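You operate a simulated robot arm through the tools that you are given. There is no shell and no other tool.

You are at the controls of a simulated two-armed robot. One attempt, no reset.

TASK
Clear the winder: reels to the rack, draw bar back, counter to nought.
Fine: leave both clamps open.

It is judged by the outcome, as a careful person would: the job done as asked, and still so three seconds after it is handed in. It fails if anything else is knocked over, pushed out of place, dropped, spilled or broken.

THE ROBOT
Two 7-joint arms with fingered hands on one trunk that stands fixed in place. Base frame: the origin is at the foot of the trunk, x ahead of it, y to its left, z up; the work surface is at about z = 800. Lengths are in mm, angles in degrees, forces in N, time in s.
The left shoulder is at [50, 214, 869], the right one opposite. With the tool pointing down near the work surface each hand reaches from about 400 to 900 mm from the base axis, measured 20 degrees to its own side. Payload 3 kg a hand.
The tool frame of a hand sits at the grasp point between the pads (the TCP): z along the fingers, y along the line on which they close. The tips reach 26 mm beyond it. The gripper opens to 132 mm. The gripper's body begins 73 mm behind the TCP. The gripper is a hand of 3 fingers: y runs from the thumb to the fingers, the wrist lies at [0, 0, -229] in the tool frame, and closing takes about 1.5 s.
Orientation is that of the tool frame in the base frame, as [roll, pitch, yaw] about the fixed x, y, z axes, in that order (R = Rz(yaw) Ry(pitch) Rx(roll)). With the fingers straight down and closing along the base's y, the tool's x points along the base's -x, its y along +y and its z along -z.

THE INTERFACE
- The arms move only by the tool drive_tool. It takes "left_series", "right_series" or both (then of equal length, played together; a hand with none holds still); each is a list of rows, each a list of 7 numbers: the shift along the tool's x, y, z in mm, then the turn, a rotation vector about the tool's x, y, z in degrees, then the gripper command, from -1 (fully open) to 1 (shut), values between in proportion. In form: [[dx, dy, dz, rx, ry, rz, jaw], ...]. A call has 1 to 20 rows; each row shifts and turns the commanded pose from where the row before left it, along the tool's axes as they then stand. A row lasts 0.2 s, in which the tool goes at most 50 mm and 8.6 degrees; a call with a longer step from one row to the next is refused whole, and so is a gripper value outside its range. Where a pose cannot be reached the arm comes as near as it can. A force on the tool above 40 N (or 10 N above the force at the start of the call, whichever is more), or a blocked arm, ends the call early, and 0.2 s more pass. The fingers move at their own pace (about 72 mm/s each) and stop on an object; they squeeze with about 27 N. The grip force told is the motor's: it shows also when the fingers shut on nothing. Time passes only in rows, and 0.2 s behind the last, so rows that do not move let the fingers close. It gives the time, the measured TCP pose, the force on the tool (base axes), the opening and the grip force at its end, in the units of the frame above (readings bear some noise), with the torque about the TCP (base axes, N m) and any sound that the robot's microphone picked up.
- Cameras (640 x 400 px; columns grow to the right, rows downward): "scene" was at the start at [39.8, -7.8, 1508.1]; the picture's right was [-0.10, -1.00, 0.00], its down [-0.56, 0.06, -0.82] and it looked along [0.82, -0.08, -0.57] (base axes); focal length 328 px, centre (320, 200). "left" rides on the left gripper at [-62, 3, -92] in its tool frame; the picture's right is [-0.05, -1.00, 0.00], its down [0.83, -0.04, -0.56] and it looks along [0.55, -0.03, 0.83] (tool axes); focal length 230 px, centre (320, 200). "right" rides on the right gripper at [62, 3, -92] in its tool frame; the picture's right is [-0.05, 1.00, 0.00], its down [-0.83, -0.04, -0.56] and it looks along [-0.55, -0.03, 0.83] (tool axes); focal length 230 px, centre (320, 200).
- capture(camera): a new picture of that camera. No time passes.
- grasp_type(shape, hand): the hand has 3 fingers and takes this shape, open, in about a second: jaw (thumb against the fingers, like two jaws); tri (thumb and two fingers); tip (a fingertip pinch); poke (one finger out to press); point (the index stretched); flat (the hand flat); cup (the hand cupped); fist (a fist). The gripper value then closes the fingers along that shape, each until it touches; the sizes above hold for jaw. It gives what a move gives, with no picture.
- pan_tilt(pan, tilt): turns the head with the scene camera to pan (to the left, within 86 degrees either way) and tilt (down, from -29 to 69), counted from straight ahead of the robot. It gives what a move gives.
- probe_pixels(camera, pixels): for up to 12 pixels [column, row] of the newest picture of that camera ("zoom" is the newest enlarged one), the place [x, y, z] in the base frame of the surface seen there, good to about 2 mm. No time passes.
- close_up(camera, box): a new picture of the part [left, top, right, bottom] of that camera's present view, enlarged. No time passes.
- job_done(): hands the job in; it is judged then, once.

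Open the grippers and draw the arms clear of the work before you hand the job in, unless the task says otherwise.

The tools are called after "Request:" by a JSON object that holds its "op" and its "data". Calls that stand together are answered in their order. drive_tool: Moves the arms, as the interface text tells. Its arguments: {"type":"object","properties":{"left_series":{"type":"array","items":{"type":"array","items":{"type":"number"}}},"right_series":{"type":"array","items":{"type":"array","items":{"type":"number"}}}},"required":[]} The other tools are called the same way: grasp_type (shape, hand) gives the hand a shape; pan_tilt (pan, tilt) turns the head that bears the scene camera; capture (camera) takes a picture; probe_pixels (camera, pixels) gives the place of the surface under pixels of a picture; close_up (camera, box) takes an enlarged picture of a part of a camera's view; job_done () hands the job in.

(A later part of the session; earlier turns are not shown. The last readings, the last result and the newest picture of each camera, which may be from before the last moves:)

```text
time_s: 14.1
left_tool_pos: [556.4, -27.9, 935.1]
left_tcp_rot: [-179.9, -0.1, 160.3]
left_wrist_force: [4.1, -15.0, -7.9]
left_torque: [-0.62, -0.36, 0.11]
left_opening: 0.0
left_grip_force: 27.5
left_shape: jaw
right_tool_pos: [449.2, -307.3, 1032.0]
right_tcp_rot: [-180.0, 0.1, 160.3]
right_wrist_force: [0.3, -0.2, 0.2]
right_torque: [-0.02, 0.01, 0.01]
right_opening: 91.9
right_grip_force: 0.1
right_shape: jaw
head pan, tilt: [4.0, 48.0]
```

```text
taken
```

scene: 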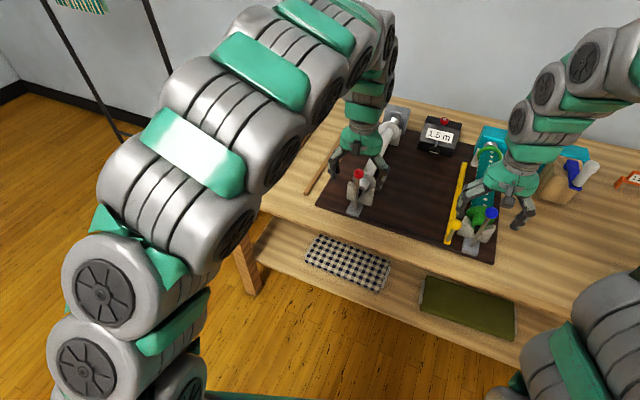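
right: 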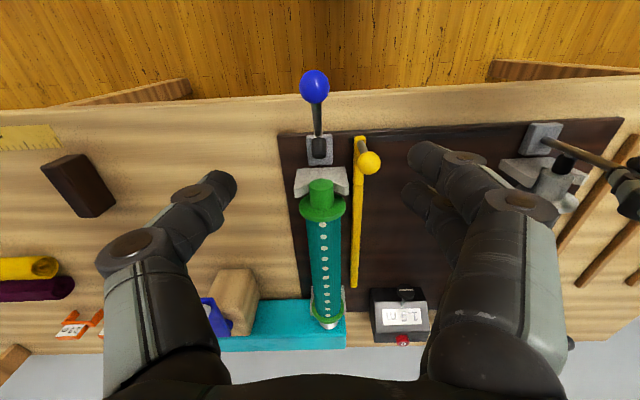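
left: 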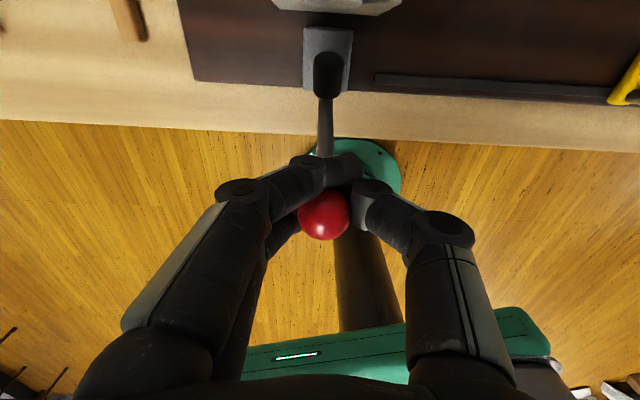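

The red lever follows smoothly. I draw it a little further, then release and lift the left hand.

Request:
{"op": "drive_tool", "data": {"left_series": [[6, 0, 3, 0, 0, 0, 1], [6, 0, 3.5, 0, 0, 0, 1]]}}

Request:
{"op": "drive_tool", "data": {"left_series": [[0, 0, 0, 0, 0, 0, 0.5], [0, 0, 0, 0, 0, 0, 0], [0, 0, 0, 0, 0, 0, -0.4], [0, 0, 0, 0, 0, 0, -0.4], [0, 0, 0, 0, 0, 0, -0.4], [0, 0, -15, 0, 0, 0, -0.4], [0, 0, -25, 0, 0, 0, -0.4], [0, 0, -30, 0, 0, 0, -0.4], [0, 0, -30, 0, 0, 0, -0.4]]}}

Request:
{"op": "capture", "data": {"camera": "left"}}

Request:
{"op": "capture", "data": {"camera": "scene"}}

```text
time_s: 14.7
left_tool_pos: [544.7, -23.7, 926.6]
left_tcp_rot: [-180.0, 0.0, 160.4]
left_wrist_force: [14.3, -16.2, -24.0]
left_torque: [-0.54, -0.44, 0.14]
left_opening: 0.0
left_grip_force: 26.8
left_shape: jaw
right_tool_pos: [449.5, -305.8, 1033.0]
right_tcp_rot: [180.0, 0.1, 160.3]
right_wrist_force: [0.1, -0.8, -0.2]
right_torque: [-0.01, 0.02, 0.02]
right_opening: 92.0
right_grip_force: 0.2
right_shape: jaw
head pan, tilt: [4.0, 48.0]
```

```text
time_s: 16.7
left_tool_pos: [545.8, -22.6, 1027.0]
left_tcp_rot: [180.0, 0.0, 160.3]
left_wrist_force: [0.6, 0.4, 0.8]
left_torque: [0.0, -0.01, 0.01]
left_opening: 92.0
left_grip_force: 0.1
left_shape: jaw
right_tool_pos: [448.6, -306.1, 1033.1]
right_tcp_rot: [-180.0, 0.1, 160.2]
right_wrist_force: [-1.0, -0.1, 0.3]
right_torque: [-0.01, 0.05, 0.0]
right_opening: 92.2
right_grip_force: 0.2
right_shape: jaw
head pan, tilt: [4.0, 48.0]
```

```text
taken
```

left: 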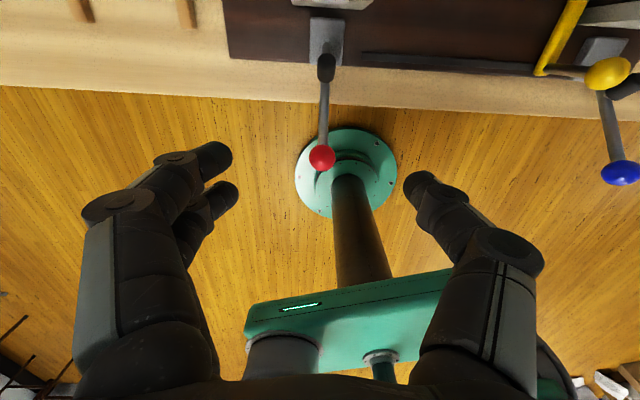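

```text
taken
```

scene: 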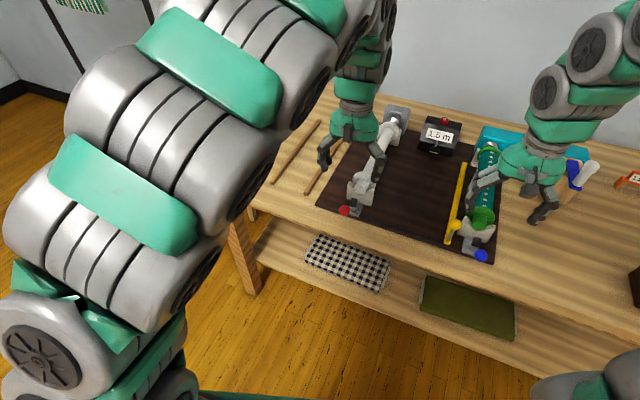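

Both levers are now open (red ball at scene (345,211), blue at (481,255)). Next the draw bar: I move the left hand up and away, and the right hand above the yellow ball.

Request:
{"op": "drive_tool", "data": {"right_series": [[-8, 9, 0, 0, 0, 0, -0.4], [-8, 9, 0, 0, 0, 0, 0], [-8, 9, 0, 0, 0, 0, 0.2], [-8, 9, 0, 0, 0, 0, 0.2], [-8, 8, 0, 0, 0, 0, 0.2], [-7, 8, 0, 0, 0, 0, 0.2], [0, 0, 15, 0, 0, 0, 0.2], [0, 0, 15, 0, 0, 0, 0.2]], "left_series": [[0, 10, -25, 0, 0, 0, -0.4], [0, 20, -25, 0, 0, 0, -0.4], [0, 20, -25, 0, 0, 0, -0.4], [0, 20, -25, 0, 0, 0, -0.4], [0, 20, -25, 0, 0, 0, -0.4], [0, 20, -10, 0, 0, 0, -0.4], [0, 10, 0, 0, 0, 0, -0.4], [0, 0, 0, 0, 0, 0, -0.4]]}}

Request:
{"op": "capture", "data": {"camera": "right"}}

```text
time_s: 18.5
left_tool_pos: [585.3, 90.8, 1163.0]
left_tcp_rot: [180.0, 0.0, 160.3]
left_wrist_force: [-0.5, 0.0, -0.2]
left_torque: [0.01, -0.03, -0.01]
left_opening: 92.0
left_grip_force: 0.0
left_shape: jaw
right_tool_pos: [510.6, -273.9, 1004.0]
right_tcp_rot: [-179.9, 0.1, 160.3]
right_wrist_force: [-0.2, 0.1, -0.2]
right_torque: [0.0, 0.02, 0.0]
right_opening: 53.3
right_grip_force: 0.1
right_shape: jaw
head pan, tilt: [4.0, 48.0]
```

```text
taken
```

right: 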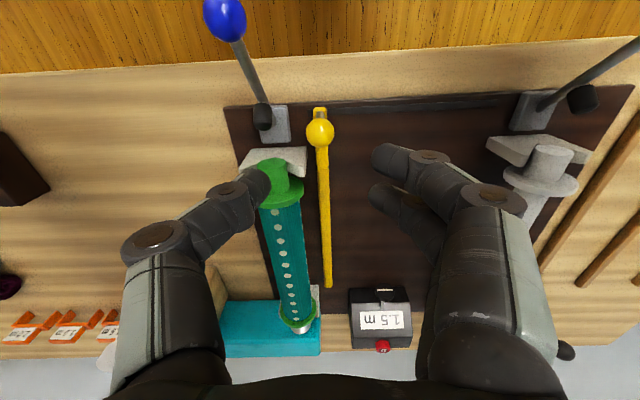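

The yellow ball is centred (321,133) under the hand. I descend to its height with the jaws half open, watching the force.

Request:
{"op": "drive_tool", "data": {"right_series": [[0, 0, 20, 0, 0, 0, 0.2], [0, 0, 20, 0, 0, 0, 0.2], [0, 0, 20, 0, 0, 0, 0.2], [0, 0, 20, 0, 0, 0, 0.2], [0, 0, 16, 0, 0, 0, 0.2], [0, 0, 14, 0, 0, 0, 0.2], [0, 0, 0, 0, 0, 0, 0.2]]}}

Request:
{"op": "capture", "data": {"camera": "right"}}

Request:
{"op": "close_up", "data": {"camera": "scene", "box": [420, 170, 520, 265]}}

```text
time_s: 20.1
left_tool_pos: [585.9, 90.3, 1162.4]
left_tcp_rot: [-180.0, 0.0, 160.3]
left_wrist_force: [0.0, 0.6, 0.0]
left_torque: [0.0, 0.0, -0.04]
left_opening: 92.0
left_grip_force: 0.0
left_shape: jaw
right_tool_pos: [510.9, -274.1, 892.6]
right_tcp_rot: [-180.0, 0.2, 160.4]
right_wrist_force: [-0.3, 0.0, 0.9]
right_torque: [0.01, 0.0, 0.03]
right_opening: 53.5
right_grip_force: 0.0
right_shape: jaw
head pan, tilt: [4.0, 48.0]
```

```text
taken
```

right: 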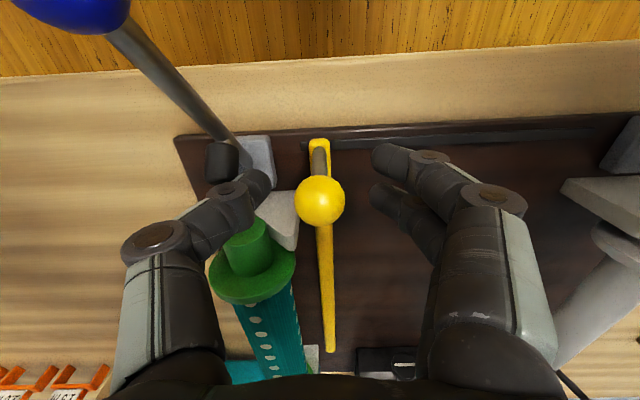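

```text
4.21 times, centred on (470, 218) of scene
```

zoom: 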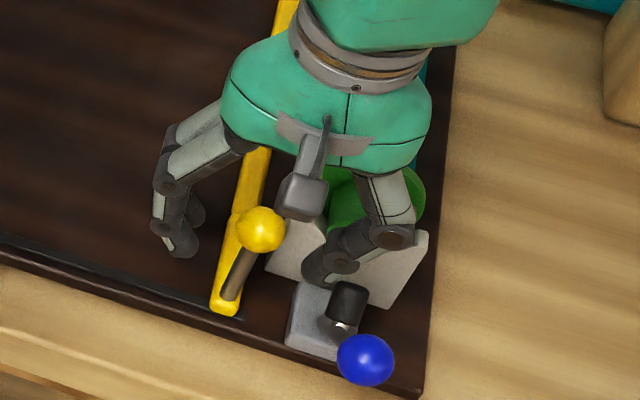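

No contact, ball at (320,201) exactly at TCP. I close on the yellow ball.

Request:
{"op": "drive_tool", "data": {"right_series": [[0, 0, 0, 0, 0, 0, 0.5], [0, 0, 0, 0, 0, 0, 0.8], [0, 0, 0, 0, 0, 0, 1], [0, 0, 0, 0, 0, 0, 1], [0, 0, 0, 0, 0, 0, 1]]}}

Request:
{"op": "capture", "data": {"camera": "right"}}

```text
time_s: 21.3
left_tool_pos: [585.4, 89.4, 1162.7]
left_tcp_rot: [-179.9, 0.1, 160.3]
left_wrist_force: [0.3, 0.2, -0.6]
left_torque: [0.01, 0.02, -0.01]
left_opening: 92.0
left_grip_force: 0.0
left_shape: jaw
right_tool_pos: [510.6, -272.9, 892.2]
right_tcp_rot: [-180.0, 0.0, 160.3]
right_wrist_force: [-1.3, 0.1, -20.1]
right_torque: [0.04, 0.02, -0.02]
right_opening: 1.9
right_grip_force: 27.1
right_shape: jaw
head pan, tilt: [4.0, 48.0]
```

```text
taken
```

right: 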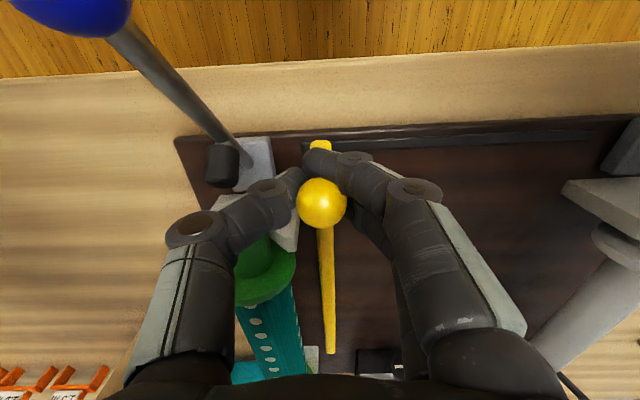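

Gripped. I ease down 2 mm and test-slide the bar 24 mm to the left along the slot.

Request:
{"op": "drive_tool", "data": {"right_series": [[0, 0, 2, 0, 0, 0, 1], [0, 4, 0, 0, 0, 0, 1], [0, 6, 0, 0, 0, 0, 1], [0, 7, 0, 0, 0, 0, 1], [0, 7, 0, 0, 0, 0, 1]]}}

Request:
{"op": "capture", "data": {"camera": "right"}}

```text
time_s: 22.5
left_tool_pos: [585.4, 89.0, 1161.9]
left_tcp_rot: [-180.0, -0.1, 160.3]
left_wrist_force: [0.2, -0.2, 0.7]
left_torque: [0.0, -0.02, 0.0]
left_opening: 91.9
left_grip_force: 0.0
left_shape: jaw
right_tool_pos: [519.0, -251.6, 890.7]
right_tcp_rot: [179.9, 0.1, 160.2]
right_wrist_force: [-0.9, -0.7, 2.7]
right_torque: [0.04, -0.15, 0.01]
right_opening: 2.0
right_grip_force: 27.0
right_shape: jaw
head pan, tilt: [4.0, 48.0]
```

```text
taken
```

right: 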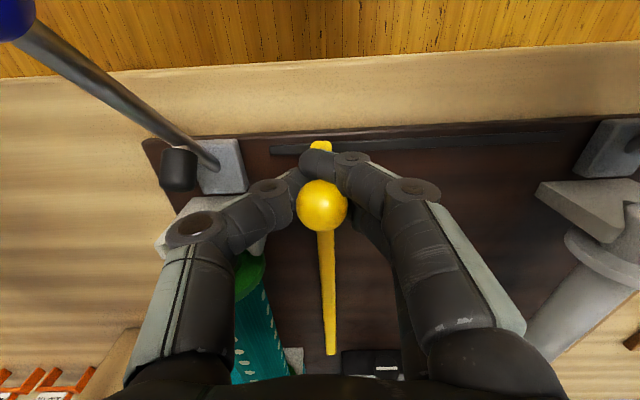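

The bar slides freely. I continue in modest steps, watching clearance to the counter at the bar's far end.

Request:
{"op": "drive_tool", "data": {"right_series": [[0, 8, 0, 0, 0, 0, 1], [0, 8, 0, 0, 0, 0, 1], [0, 8, 0, 0, 0, 0, 1]]}}

Request:
{"op": "capture", "data": {"camera": "scene"}}

Request:
{"op": "close_up", "data": {"camera": "scene", "box": [410, 110, 510, 185]}}

```text
time_s: 23.3
left_tool_pos: [584.5, 88.6, 1162.6]
left_tcp_rot: [-180.0, 0.0, 160.3]
left_wrist_force: [-0.4, 0.3, 0.5]
left_torque: [0.0, -0.01, 0.0]
left_opening: 92.0
left_grip_force: 0.1
left_shape: jaw
right_tool_pos: [526.0, -228.7, 890.5]
right_tcp_rot: [180.0, 0.1, 160.3]
right_wrist_force: [0.2, -1.5, -3.8]
right_torque: [0.05, -0.12, 0.0]
right_opening: 1.9
right_grip_force: 26.7
right_shape: jaw
head pan, tilt: [4.0, 48.0]
```

```text
taken
```

scene: 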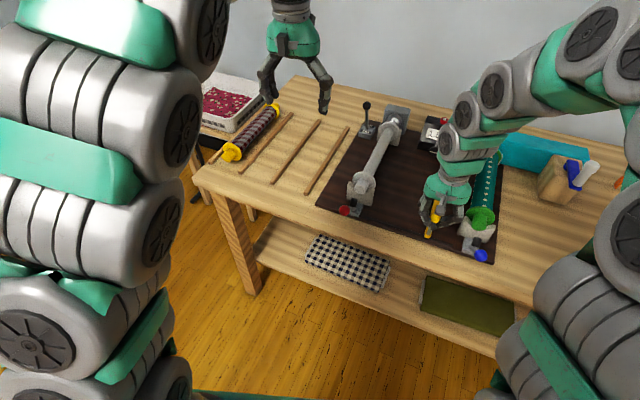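

```text
5.33 times, centred on (460, 148) of scene
```

zoom: 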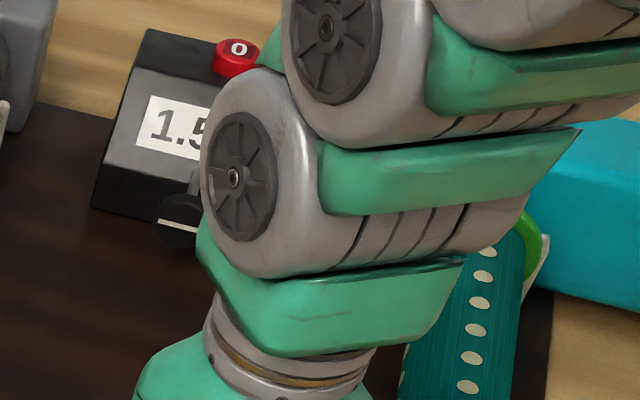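

The scene view is blocked by the arm; I check with the right camera.

Request:
{"op": "close_up", "data": {"camera": "right", "box": [240, 250, 440, 400]}}

Request:
{"op": "probe_pixels", "data": {"camera": "zoom", "pixels": [[335, 225], [338, 270], [400, 290], [300, 290], [300, 300]]}}

```text
2.67 times, centred on (340, 325) of right
```

zoom: 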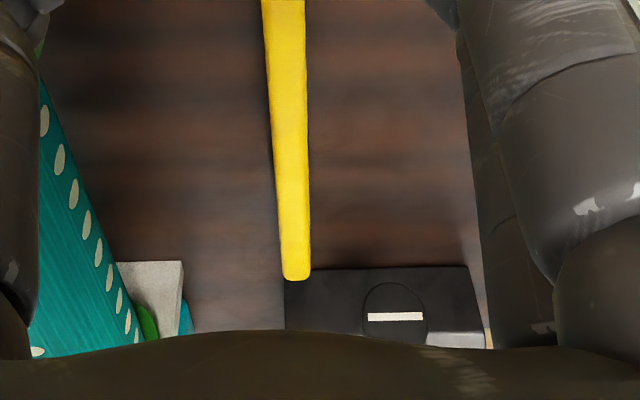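

```text
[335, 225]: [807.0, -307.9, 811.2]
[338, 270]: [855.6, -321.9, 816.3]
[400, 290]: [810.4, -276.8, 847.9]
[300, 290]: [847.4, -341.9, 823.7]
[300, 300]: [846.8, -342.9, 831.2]
```

The bar end (x'≈881) passes in front of the counter body (x'≈914) and under its knob (z≈848 vs bar top ≈831). I keep sliding.

Request:
{"op": "drive_tool", "data": {"right_series": [[0, 10, 0, 0, 0, 0, 1], [0, 12, 0, 0, 0, 0, 1], [0, 12, 0, 0, 0, 0, 1], [0, 12, 0, 0, 0, 0, 1], [0, 12, 0, 0, 0, 0, 1], [0, 12, 0, 0, 0, 0, 1], [0, 12, 0, 0, 0, 0, 1], [0, 12, 0, 0, 0, 0, 1], [0, 10, 0, 0, 0, 0, 1]]}}

Request:
{"op": "capture", "data": {"camera": "right"}}

Request:
{"op": "capture", "data": {"camera": "scene"}}

```text
time_s: 25.3
left_tool_pos: [585.9, 88.8, 1162.4]
left_tcp_rot: [-180.0, 0.0, 160.3]
left_wrist_force: [0.1, -0.2, -1.6]
left_torque: [0.01, -0.01, 0.0]
left_opening: 91.7
left_grip_force: 0.0
left_shape: jaw
right_tool_pos: [560.6, -130.8, 890.6]
right_tcp_rot: [-180.0, 0.2, 160.3]
right_wrist_force: [-0.6, 1.0, -3.1]
right_torque: [0.1, -0.18, 0.0]
right_opening: 1.9
right_grip_force: 27.0
right_shape: jaw
head pan, tilt: [4.0, 48.0]
```

```text
taken
```

right: 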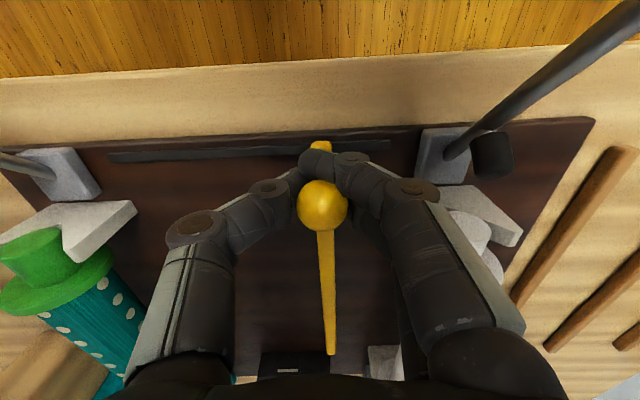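

```text
taken
```

scene: 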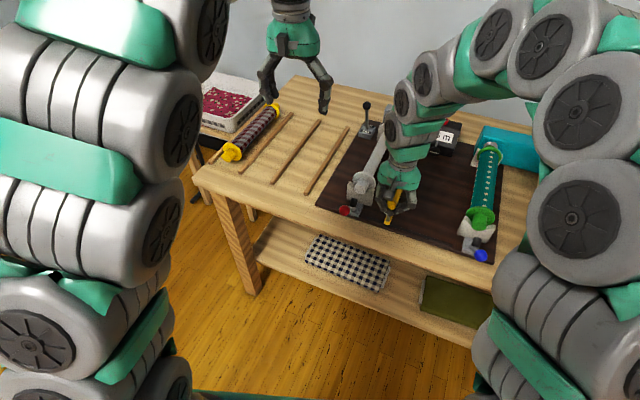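

Slot end is ≈68 px (~40 mm) further left. I go on in small steps up to the stop.

Request:
{"op": "drive_tool", "data": {"right_series": [[0, 8, 0, 0, 0, 0, 1], [0, 8, 0, 0, 0, 0, 1], [0, 6, 0, 0, 0, 0, 1], [0, 5, 0, 0, 0, 0, 1], [0, 3, 0, 0, 0, 0, 1]]}}

Request:
{"op": "capture", "data": {"camera": "right"}}

Request:
{"op": "close_up", "data": {"camera": "scene", "box": [330, 150, 430, 240]}}

```text
time_s: 26.5
left_tool_pos: [584.6, 88.7, 1162.3]
left_tcp_rot: [179.9, 0.1, 160.3]
left_wrist_force: [-0.2, 0.4, -0.4]
left_torque: [0.0, 0.02, -0.02]
left_opening: 91.9
left_grip_force: 0.0
left_shape: jaw
right_tool_pos: [570.9, -103.7, 891.4]
right_tcp_rot: [180.0, 0.1, 160.3]
right_wrist_force: [5.7, -2.8, -6.6]
right_torque: [0.06, -0.27, 0.01]
right_opening: 1.7
right_grip_force: 27.0
right_shape: jaw
head pan, tilt: [4.0, 48.0]
```

```text
taken
```

right: 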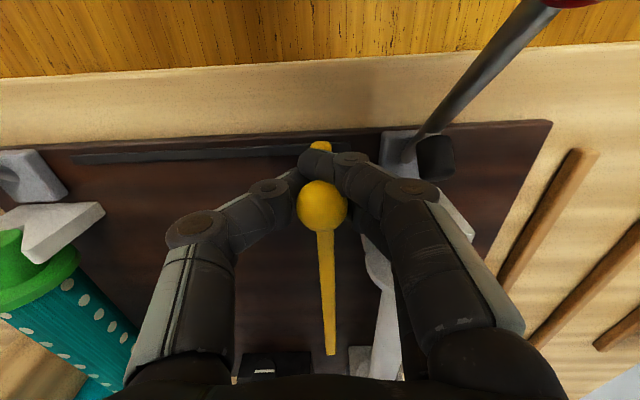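

```text
4.44 times, centred on (380, 195) of scene
```

zoom: 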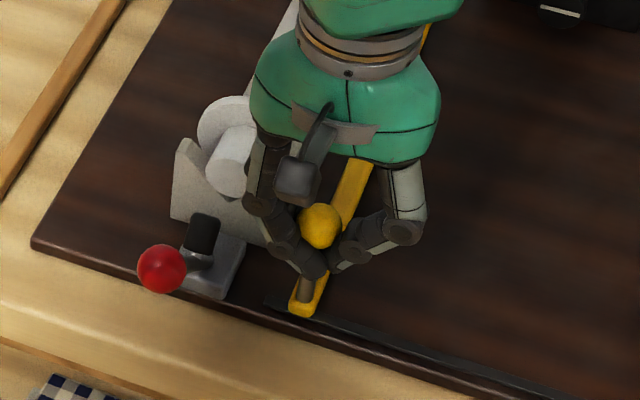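

About 10 mm of slot remains. I push gently on to the stop.

Request:
{"op": "drive_tool", "data": {"right_series": [[0, 3, 0, 0, 0, 0, 1], [0, 3, 0, 0, 0, 0, 1], [0, 2, 0, 0, 0, 0, 1], [0, 2, 0, 0, 0, 0, 1]]}}

Request:
{"op": "capture", "data": {"camera": "right"}}

Request:
{"op": "close_up", "data": {"camera": "scene", "box": [330, 150, 430, 240]}}

```text
time_s: 27.5
left_tool_pos: [586.2, 88.6, 1162.3]
left_tcp_rot: [180.0, 0.0, 160.3]
left_wrist_force: [0.0, 0.4, -0.4]
left_torque: [-0.01, -0.02, 0.0]
left_opening: 92.1
left_grip_force: 0.0
left_shape: jaw
right_tool_pos: [573.8, -94.4, 891.3]
right_tcp_rot: [-179.9, 0.1, 160.2]
right_wrist_force: [9.0, -13.9, -9.2]
right_torque: [-0.05, -0.25, -0.01]
right_opening: 1.8
right_grip_force: 26.6
right_shape: jaw
head pan, tilt: [4.0, 48.0]
```

```text
taken
```

right: 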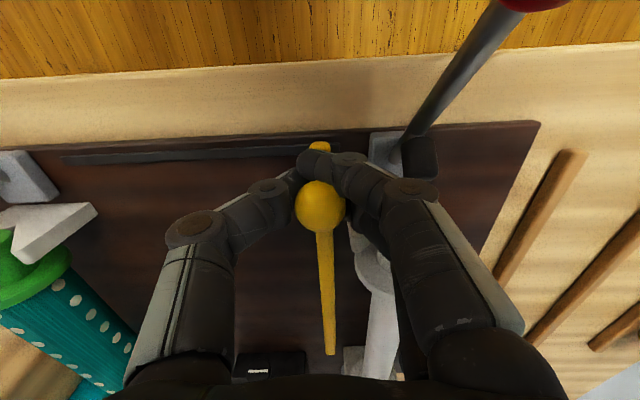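

```text
4.44 times, centred on (380, 195) of scene
```

zoom: 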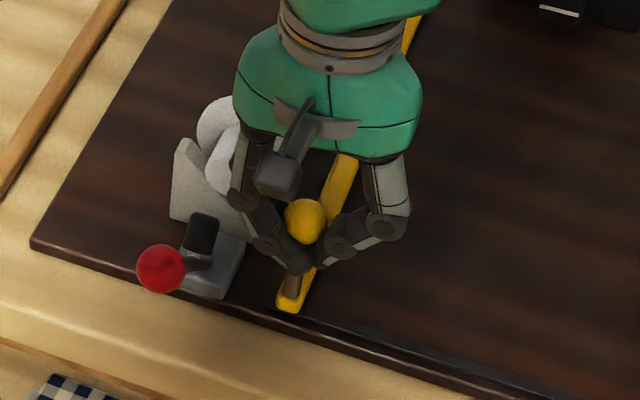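

Force rose to ≈14 N: the bar is at its left stop (y'≈104). I release slightly and lift the right hand straight up.

Request:
{"op": "drive_tool", "data": {"right_series": [[0, -1.5, 0, 0, 0, 0, 0.7], [0, 0, 0, 0, 0, 0, 0.4], [0, 0, 0, 0, 0, 0, 0.35], [0, 0, 0, 0, 0, 0, 0.35], [0, 0, -10, 0, 0, 0, 0.35], [0, 0, -20, 0, 0, 0, 0.35], [0, 0, -30, 0, 0, 0, 0.35], [0, 0, -40, 0, 0, 0, 0.35], [0, -20, -40, 0, 0, 0, 0.2], [0, -30, -30, 0, 0, 0, 0], [0, -40, -10, 0, 0, 0, 0]]}}

Request:
{"op": "capture", "data": {"camera": "right"}}

Request:
{"op": "capture", "data": {"camera": "scene"}}

```text
time_s: 29.9
left_tool_pos: [585.7, 88.3, 1162.3]
left_tcp_rot: [180.0, 0.0, 160.3]
left_wrist_force: [-0.1, -0.7, 0.6]
left_torque: [0.01, 0.0, -0.01]
left_opening: 92.0
left_grip_force: 0.1
left_shape: jaw
right_tool_pos: [542.4, -181.9, 1069.9]
right_tcp_rot: [-180.0, 0.1, 160.2]
right_wrist_force: [-0.6, 0.0, 0.3]
right_torque: [-0.01, 0.02, 0.02]
right_opening: 65.5
right_grip_force: 0.1
right_shape: jaw
head pan, tilt: [4.0, 48.0]
```

```text
taken
```

right: 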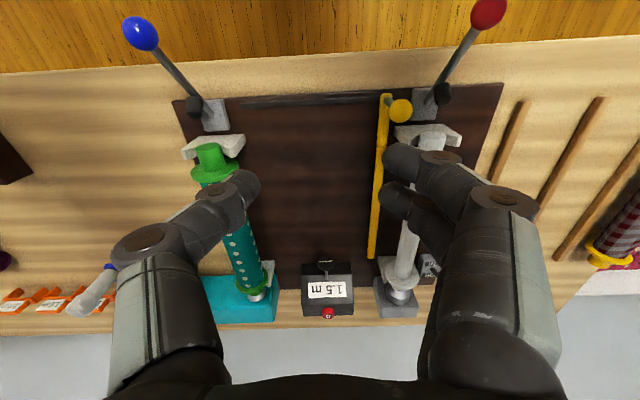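

```text
taken
```

scene: 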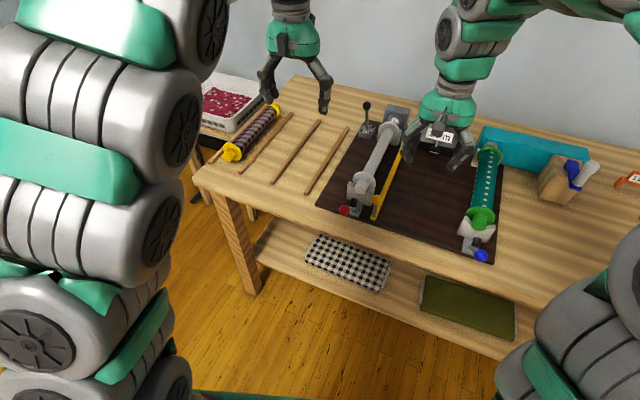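

The bar stays at the left end. Now I study the reels: close-ups of the grey and teal reels.

Request:
{"op": "close_up", "data": {"camera": "scene", "box": [335, 95, 435, 225]}}

Request:
{"op": "probe_pixels", "data": {"camera": "zoom", "pixels": [[250, 305], [262, 280], [285, 240], [300, 205], [330, 140], [345, 115], [345, 100], [355, 90], [228, 285], [290, 300], [228, 260], [385, 60]]}}

Request:
{"op": "close_up", "data": {"camera": "scene", "box": [450, 135, 520, 265]}}

Request:
{"op": "probe_pixels", "data": {"camera": "zoom", "pixels": [[318, 245], [325, 220], [340, 150], [355, 90], [370, 50], [375, 40], [300, 235], [350, 225], [300, 140], [385, 145], [310, 255], [372, 60]]}}

```text
3.08 times, centred on (385, 160) of scene
```

zoom: 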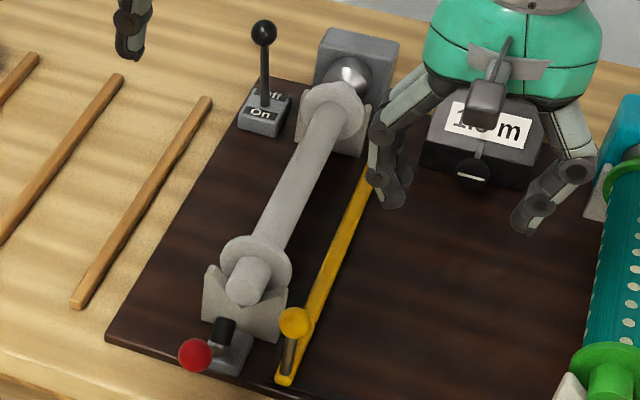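

```text
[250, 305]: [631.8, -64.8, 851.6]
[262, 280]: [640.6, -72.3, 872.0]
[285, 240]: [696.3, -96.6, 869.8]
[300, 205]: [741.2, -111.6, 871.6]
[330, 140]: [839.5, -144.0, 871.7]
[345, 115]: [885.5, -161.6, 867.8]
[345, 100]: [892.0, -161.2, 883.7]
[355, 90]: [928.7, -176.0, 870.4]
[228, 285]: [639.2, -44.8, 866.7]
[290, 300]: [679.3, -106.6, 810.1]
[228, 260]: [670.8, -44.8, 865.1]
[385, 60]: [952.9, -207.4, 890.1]
```

```text
3.08 times, centred on (485, 200) of scene
```

zoom: 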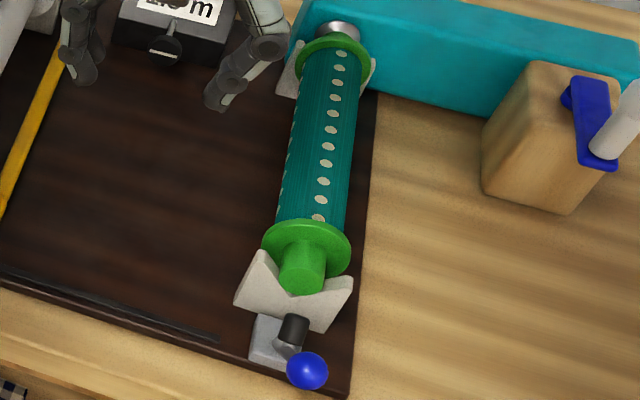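

```text
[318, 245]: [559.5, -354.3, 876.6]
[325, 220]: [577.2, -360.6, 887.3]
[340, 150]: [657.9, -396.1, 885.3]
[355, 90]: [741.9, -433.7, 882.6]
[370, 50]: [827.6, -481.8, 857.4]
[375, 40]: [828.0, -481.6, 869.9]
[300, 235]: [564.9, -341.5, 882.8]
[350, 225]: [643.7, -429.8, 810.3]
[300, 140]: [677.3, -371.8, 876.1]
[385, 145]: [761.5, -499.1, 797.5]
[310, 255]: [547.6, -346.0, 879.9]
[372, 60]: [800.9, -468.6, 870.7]
```

Both reel bodies are reachable with the hand tilted forward. I tilt both hands 30° forward (about the board's cross axis) and bring them above the middle of their reels: left over grey, right over teal, at z≈1000.

Request:
{"op": "drive_tool", "data": {"right_series": [[0, 0, 0, 0, -7.5, 0, 0], [0, 0, 0, 0, -7.5, 0, 0], [0, 0, 0, 0, -7.5, 0, 0], [0, 0, 0, 0, -7.5, 0, 0], [-13.4, -15, 15.8, 0, 0, 0, -0.2], [-13.4, -15, 15.8, 0, 0, 0, -0.2], [-13.4, -15, 15.8, 0, 0, 0, -0.2], [-13.4, -15, 15.8, 0, 0, 0, -0.2], [-13.4, -15, 15.8, 0, 0, 0, -0.2], [-13.4, -15, 15.8, 0, 0, 0, -0.2], [-13.4, -15, 15.8, 0, 0, 0, -0.2], [-13.4, -15, 15.8, 0, 0, 0, -0.2], [-13.4, -15, 15.8, 0, 0, 0, -0.2], [-13.4, -15, 15.8, 0, 0, 0, -0.2]], "left_series": [[0, 0, 0, 0, -7.5, 0, -0.4], [0, 0, 0, 0, -7.5, 0, -0.4], [0, 0, 0, 0, -7.5, 0, -0.4], [0, 0, 0, 0, -7.5, 0, -0.4], [-13.2, -12.1, 26.1, 0, 0, 0, -0.2], [-13.2, -12.1, 26.1, 0, 0, 0, -0.2], [-13.2, -12.1, 26.1, 0, 0, 0, -0.2], [-13.2, -12.1, 26.1, 0, 0, 0, -0.2], [-13.2, -12.1, 26.1, 0, 0, 0, -0.2], [-13.2, -12.1, 26.1, 0, 0, 0, -0.2], [-13.2, -12.1, 26.1, 0, 0, 0, -0.2], [-13.2, -12.1, 26.1, 0, 0, 0, -0.2], [-13.2, -12.1, 26.1, 0, 0, 0, -0.2], [-13.2, -12.1, 26.1, 0, 0, 0, -0.2]]}}

Request:
{"op": "capture", "data": {"camera": "scene"}}

Request:
{"op": "capture", "data": {"camera": "right"}}

Request:
{"op": "capture", "data": {"camera": "left"}}

```text
time_s: 32.9
left_tool_pos: [775.8, -106.6, 1001.6]
left_tcp_rot: [-179.9, 30.1, 160.4]
left_wrist_force: [0.6, 0.7, 0.4]
left_torque: [0.0, 0.02, 0.01]
left_opening: 79.9
left_grip_force: 0.0
left_shape: jaw
right_tool_pos: [676.2, -386.2, 1000.9]
right_tcp_rot: [180.0, 30.1, 160.3]
right_wrist_force: [-0.1, 0.1, -0.1]
right_torque: [0.01, 0.03, -0.01]
right_opening: 78.5
right_grip_force: 0.1
right_shape: jaw
head pan, tilt: [4.0, 48.0]
```

```text
taken
```

scene: 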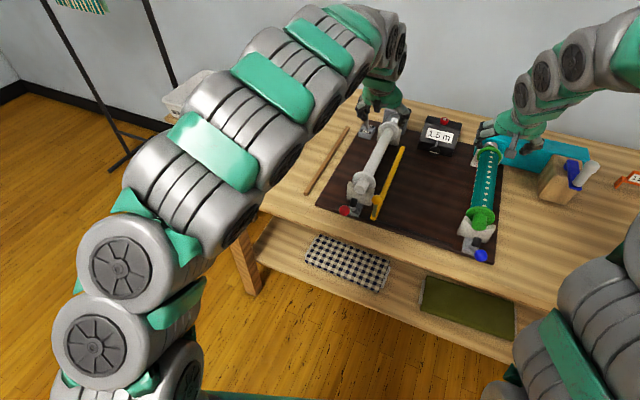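

```text
taken
```

right: 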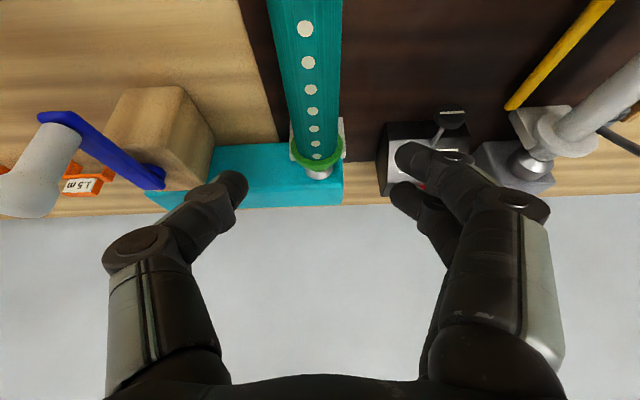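

```text
taken
```

left: 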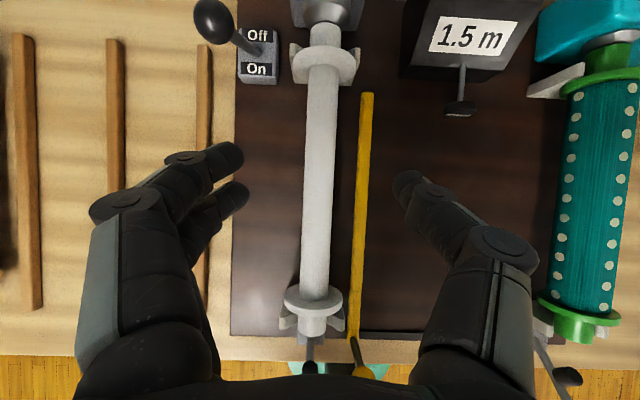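

The left camera now looks straight down on the grey reel (shaft from (323,60) to (314,290), centred on col ≈320). I probe it and the teal reel to align precisely.

Request:
{"op": "probe_pixels", "data": {"camera": "left", "pixels": [[307, 200], [320, 200], [331, 200], [326, 80], [313, 280], [313, 320], [336, 300], [300, 300], [323, 35], [325, 15], [330, 62], [316, 292]]}}

Request:
{"op": "close_up", "data": {"camera": "left", "box": [270, 0, 370, 110]}}

Request:
{"op": "close_up", "data": {"camera": "left", "box": [260, 260, 380, 380]}}

Request:
{"op": "probe_pixels", "data": {"camera": "right", "pixels": [[320, 157], [320, 172], [318, 145], [312, 50], [345, 30], [270, 30], [300, 5], [338, 5]]}}

```text
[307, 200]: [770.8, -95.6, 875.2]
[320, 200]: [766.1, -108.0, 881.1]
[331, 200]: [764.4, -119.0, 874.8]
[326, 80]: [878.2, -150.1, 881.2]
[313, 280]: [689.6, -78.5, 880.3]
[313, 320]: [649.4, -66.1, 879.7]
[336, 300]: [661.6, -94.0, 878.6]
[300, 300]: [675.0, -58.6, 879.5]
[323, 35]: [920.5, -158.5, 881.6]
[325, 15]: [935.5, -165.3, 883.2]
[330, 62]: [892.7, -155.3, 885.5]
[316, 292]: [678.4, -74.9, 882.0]
```

```text
3.64 times, centred on (320, 55) of left
```

zoom: 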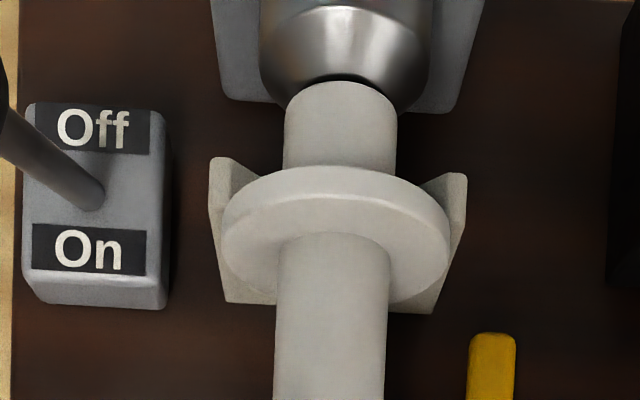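

```text
3.33 times, centred on (320, 320) of left
```

zoom: 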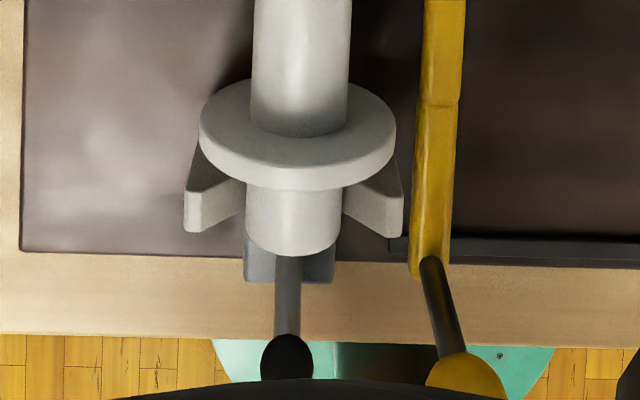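

```text
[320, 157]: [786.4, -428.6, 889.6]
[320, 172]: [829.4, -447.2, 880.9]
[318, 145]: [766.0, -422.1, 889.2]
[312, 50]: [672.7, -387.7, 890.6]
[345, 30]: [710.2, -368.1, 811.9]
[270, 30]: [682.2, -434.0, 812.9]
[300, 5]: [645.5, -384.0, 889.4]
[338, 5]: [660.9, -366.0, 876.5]
```

Grey axis: y'≈158, z≈866, radius ≈15, centre x'≈773. I lower the left hand onto it with the jaws open ≈80 mm.

Request:
{"op": "drive_tool", "data": {"left_series": [[10, -0.5, 19.7, 0, 0, 0, -0.2], [10, -0.5, 19.7, 0, 0, 0, -0.2], [10, -0.5, 19.7, 0, 0, 0, -0.2], [10, -0.5, 19.7, 0, 0, 0, -0.2], [10, -0.5, 19.7, 0, 0, 0, -0.2], [10.2, -0.7, 19.8, 0, 0, 0, -0.2], [0, 0, 0, 0, 0, 0, -0.2]]}}

Request:
{"op": "capture", "data": {"camera": "left"}}

Request:
{"op": "close_up", "data": {"camera": "scene", "box": [335, 80, 435, 225]}}

```text
time_s: 34.5
left_tool_pos: [780.0, -112.3, 870.1]
left_tcp_rot: [179.9, 30.0, 160.3]
left_wrist_force: [-0.2, 0.0, -0.2]
left_torque: [0.0, 0.04, -0.01]
left_opening: 79.7
left_grip_force: 0.2
left_shape: jaw
right_tool_pos: [676.4, -386.8, 1001.9]
right_tcp_rot: [-180.0, 30.1, 160.3]
right_wrist_force: [-0.1, -0.1, 0.2]
right_torque: [-0.02, 0.0, -0.05]
right_opening: 78.6
right_grip_force: 0.1
right_shape: jaw
head pan, tilt: [4.0, 48.0]
```

```text
taken
```

left: 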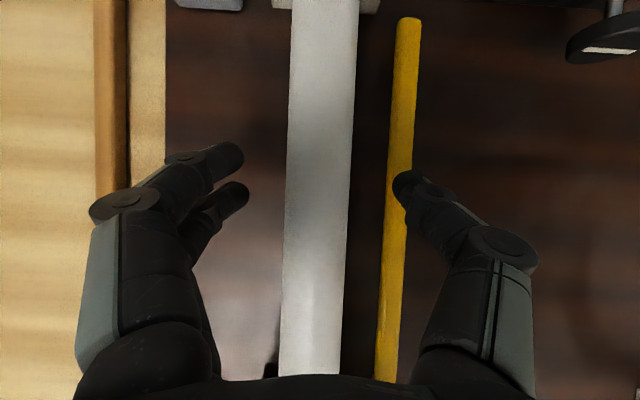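

```text
2.76 times, centred on (385, 152) of scene
```

zoom: 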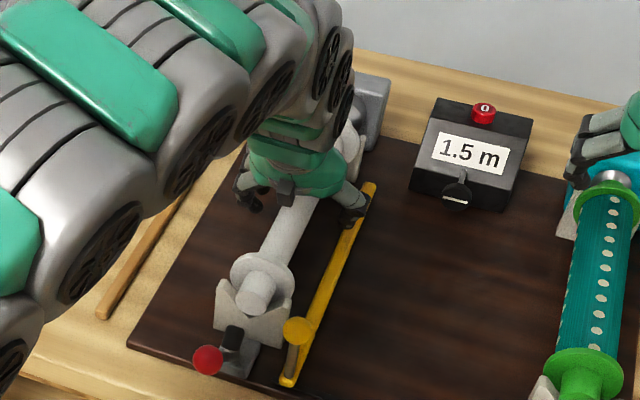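

The shaft is centred between thumb (403,185) and fingers (240,170). I close the left hand on it.

Request:
{"op": "drive_tool", "data": {"left_series": [[0, 0, 0, 0, 0, 0, 0.1], [0, 0, 0, 0, 0, 0, 0.3], [0, 0, 0, 0, 0, 0, 0.5], [0, 0, 0, 0, 0, 0, 0.7], [0, 0, 0, 0, 0, 0, 0.9], [0, 0, 0, 0, 0, 0, 1], [0, 0, 0, 0, 0, 0, 1], [0, 0, 0, 0, 0, 0, 1]]}}

Request:
{"op": "capture", "data": {"camera": "left"}}

```text
time_s: 36.3
left_tool_pos: [781.4, -112.1, 870.4]
left_tcp_rot: [-179.9, 30.0, 160.3]
left_wrist_force: [-0.3, 1.2, -2.1]
left_torque: [0.01, -0.03, -0.03]
left_opening: 18.9
left_grip_force: 27.1
left_shape: jaw
right_tool_pos: [676.2, -384.8, 1002.5]
right_tcp_rot: [180.0, 30.2, 160.3]
right_wrist_force: [-0.3, -0.5, -0.2]
right_torque: [0.01, -0.02, -0.01]
right_opening: 78.9
right_grip_force: 0.0
right_shape: jaw
head pan, tilt: [4.0, 48.0]
```

```text
taken
```

left: 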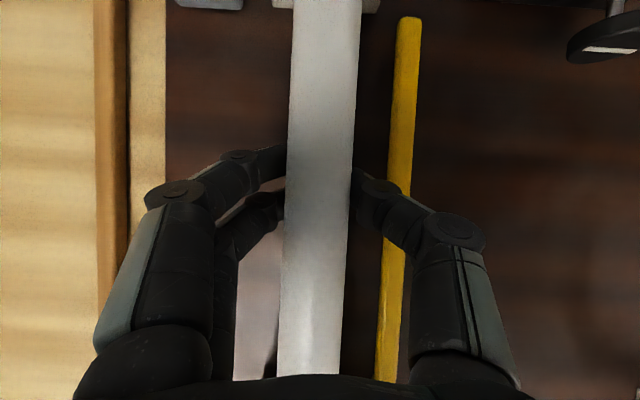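

Firm grip (opening 18.9, 27 N). I draw the reel ≈10 mm forward off the chuck, staying in the V-blocks.

Request:
{"op": "drive_tool", "data": {"left_series": [[2.6, 0, -1.5, 0, 0, 0, 1], [2.6, 0, -1.5, 0, 0, 0, 1], [2.6, 0, -1.5, 0, 0, 0, 1]]}}

Request:
{"op": "capture", "data": {"camera": "left"}}

Request:
{"op": "close_up", "data": {"camera": "scene", "box": [335, 80, 435, 225]}}

```text
time_s: 37.1
left_tool_pos: [772.2, -109.6, 868.4]
left_tcp_rot: [180.0, 30.0, 160.3]
left_wrist_force: [-0.5, 1.0, -0.9]
left_torque: [0.01, -0.05, 0.02]
left_opening: 19.1
left_grip_force: 27.1
left_shape: jaw
right_tool_pos: [677.1, -386.4, 1002.2]
right_tcp_rot: [180.0, 30.0, 160.3]
right_wrist_force: [-0.2, 0.4, 0.6]
right_torque: [0.01, 0.0, -0.03]
right_opening: 78.5
right_grip_force: 0.0
right_shape: jaw
head pan, tilt: [4.0, 48.0]
```

```text
taken
```

left: 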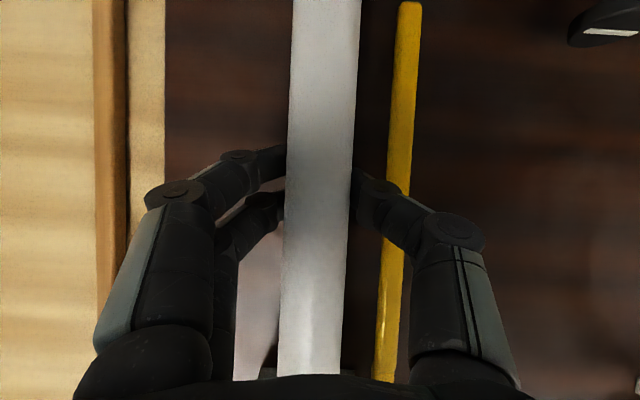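

```text
2.76 times, centred on (385, 152) of scene
```

zoom: 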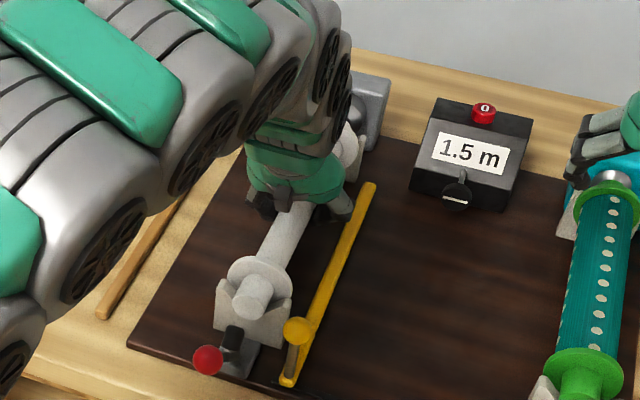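

The reel moved with the hand without resistance. I lift a little to feel its weight, then further.

Request:
{"op": "drive_tool", "data": {"left_series": [[-2, 0, -3.5, 0, 0, 0, 1], [-3, 0, -5.2, 0, 0, 0, 1], [-5, 0, -8.7, 0, 0, 0, 1]]}}

Request:
{"op": "capture", "data": {"camera": "left"}}

Request:
{"op": "close_up", "data": {"camera": "scene", "box": [335, 80, 435, 225]}}

```text
time_s: 37.9
left_tool_pos: [771.3, -108.8, 889.3]
left_tcp_rot: [-179.9, 30.0, 160.3]
left_wrist_force: [-0.4, -0.7, -1.6]
left_torque: [0.02, 0.0, 0.0]
left_opening: 18.7
left_grip_force: 26.7
left_shape: jaw
right_tool_pos: [677.2, -387.1, 1002.8]
right_tcp_rot: [-180.0, 30.2, 160.3]
right_wrist_force: [0.2, 0.0, 0.2]
right_torque: [0.02, -0.04, 0.01]
right_opening: 78.8
right_grip_force: 0.0
right_shape: jaw
head pan, tilt: [4.0, 48.0]
```

```text
taken
```

left: 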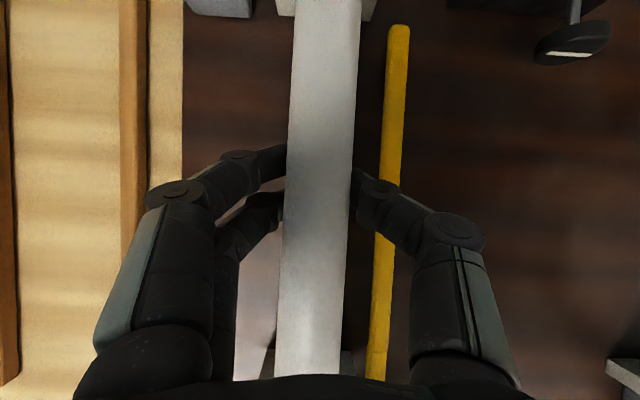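

```text
2.76 times, centred on (385, 152) of scene
```

zoom: 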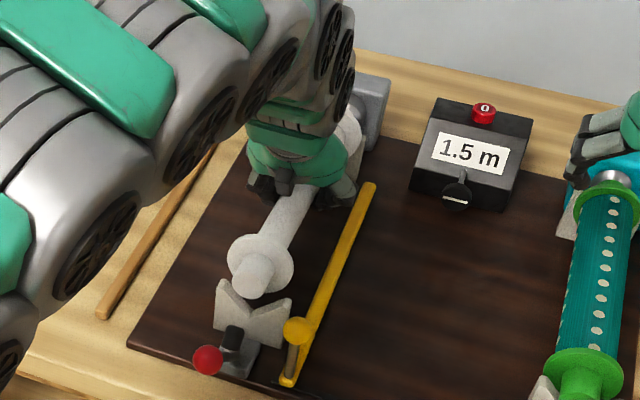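

The reel is lifted cleanly (≈1.6 N). I raise it to z≈1020 to pass well above the switch lever.

Request:
{"op": "drive_tool", "data": {"left_series": [[-6, 0, -14.5, 0, 0, 0, 1], [-9.5, 0, -24.5, 0, 0, 0, 1], [-9.5, 0, -24.5, 0, 0, 0, 1], [-9.5, 0, -24.5, 0, 0, 0, 1], [-9.5, 0, -24.5, 0, 0, 0, 1], [-6, 0, -12, 0, 0, 0, 1]]}}

Request:
{"op": "capture", "data": {"camera": "left"}}

Request:
{"op": "capture", "data": {"camera": "scene"}}

```text
time_s: 39.3
left_tool_pos: [755.7, -101.8, 1022.5]
left_tcp_rot: [-180.0, 30.0, 160.3]
left_wrist_force: [0.1, -0.5, -0.8]
left_torque: [-0.01, 0.0, -0.04]
left_opening: 18.8
left_grip_force: 26.8
left_shape: jaw
right_tool_pos: [675.8, -386.3, 1002.7]
right_tcp_rot: [180.0, 30.1, 160.3]
right_wrist_force: [0.8, -0.4, 0.0]
right_torque: [0.0, 0.04, -0.03]
right_opening: 78.5
right_grip_force: 0.1
right_shape: jaw
head pan, tilt: [4.0, 48.0]
```

```text
taken
```

left: 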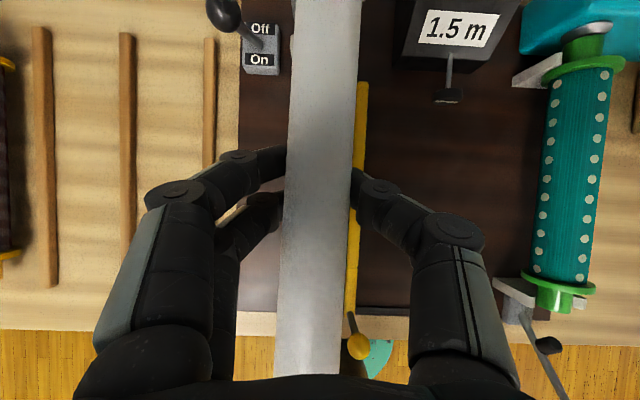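

```text
taken
```

scene: 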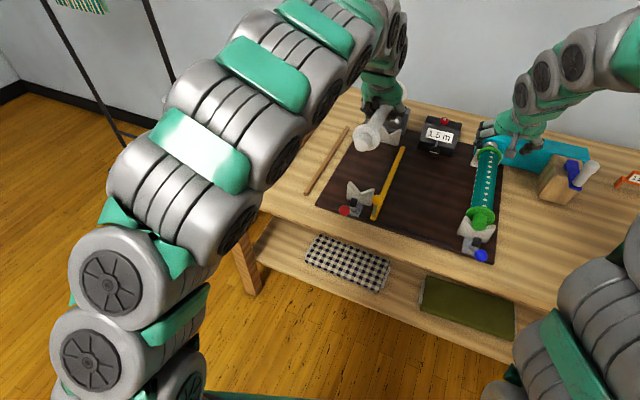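

Now I carry the grey reel left (+y') 315 mm over slot 2 of the rack at this height.

Request:
{"op": "drive_tool", "data": {"left_series": [[0, 15, 0, 0, 0, 0, 1], [0, 25, 0, 0, 0, 0, 1], [0, 25, 0, 0, 0, 0, 1], [0, 25, 0, 0, 0, 0, 1], [0, 25, 0, 0, 0, 0, 1], [0, 25, 0, 0, 0, 0, 1], [0, 25, 0, 0, 0, 0, 1], [0, 25, 0, 0, 0, 0, 1], [0, 25, 0, 0, 0, 0, 1], [0, 25, 0, 0, 0, 0, 1], [0, 25, 0, 0, 0, 0, 1], [0, 25, 0, 0, 0, 0, 1], [0, 15, 0, 0, 0, 0, 1], [0, 10, 0, 0, 0, 0, 1]]}}

Request:
{"op": "capture", "data": {"camera": "left"}}

Request:
{"op": "capture", "data": {"camera": "scene"}}

```text
time_s: 42.3
left_tool_pos: [860.6, 194.4, 1024.1]
left_tcp_rot: [179.9, 29.9, 160.3]
left_wrist_force: [0.3, 0.1, -0.7]
left_torque: [0.0, 0.03, 0.02]
left_opening: 18.3
left_grip_force: 26.8
left_shape: jaw
right_tool_pos: [677.3, -386.2, 1001.8]
right_tcp_rot: [180.0, 30.2, 160.4]
right_wrist_force: [0.7, -0.3, 0.4]
right_torque: [-0.03, -0.02, 0.01]
right_opening: 78.8
right_grip_force: 0.0
right_shape: jaw
head pan, tilt: [4.0, 48.0]
```

```text
taken
```

left: 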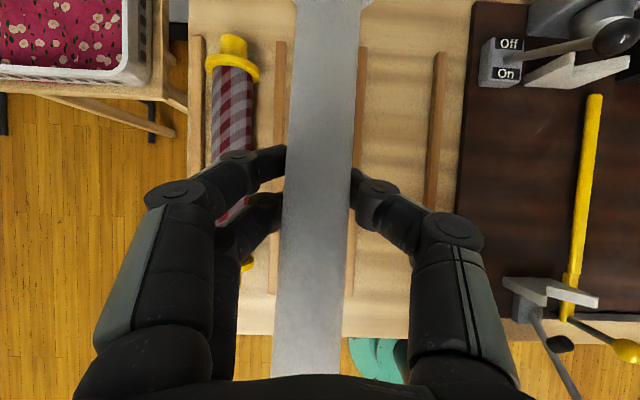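

```text
taken
```

scene: 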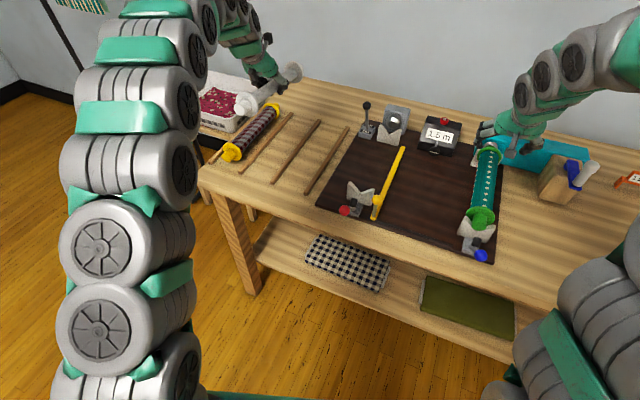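

The reel hangs over slot 2, between the rails at col ≈278 and ≈358. I probe both rails, the yellow reel and the table to set the lowering.

Request:
{"op": "probe_pixels", "data": {"camera": "left", "pixels": [[279, 80], [361, 80], [352, 250], [268, 290], [350, 290], [437, 100], [235, 45], [232, 65], [225, 110], [385, 90], [362, 50], [280, 44]]}}

Request:
{"op": "close_up", "data": {"camera": "scene", "box": [190, 80, 360, 220]}}

```text
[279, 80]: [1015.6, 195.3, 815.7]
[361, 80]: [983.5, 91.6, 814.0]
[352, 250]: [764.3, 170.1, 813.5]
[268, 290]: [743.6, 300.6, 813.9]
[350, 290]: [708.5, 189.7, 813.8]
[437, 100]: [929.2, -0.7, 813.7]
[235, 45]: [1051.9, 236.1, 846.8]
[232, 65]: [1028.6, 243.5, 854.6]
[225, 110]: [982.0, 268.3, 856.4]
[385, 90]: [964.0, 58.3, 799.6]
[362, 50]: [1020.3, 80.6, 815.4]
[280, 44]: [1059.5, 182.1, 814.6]
```

```text
2.86 times, centred on (275, 150) of scene
```

zoom: 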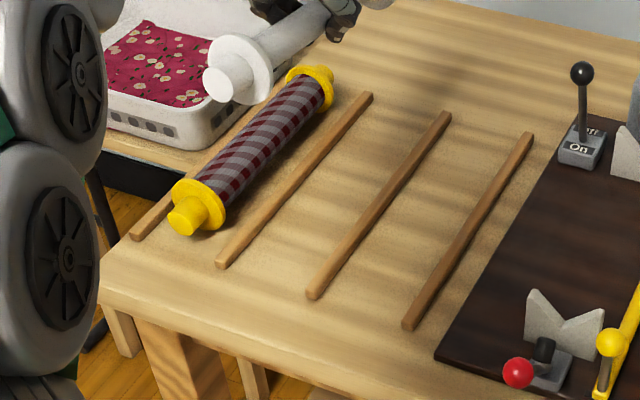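

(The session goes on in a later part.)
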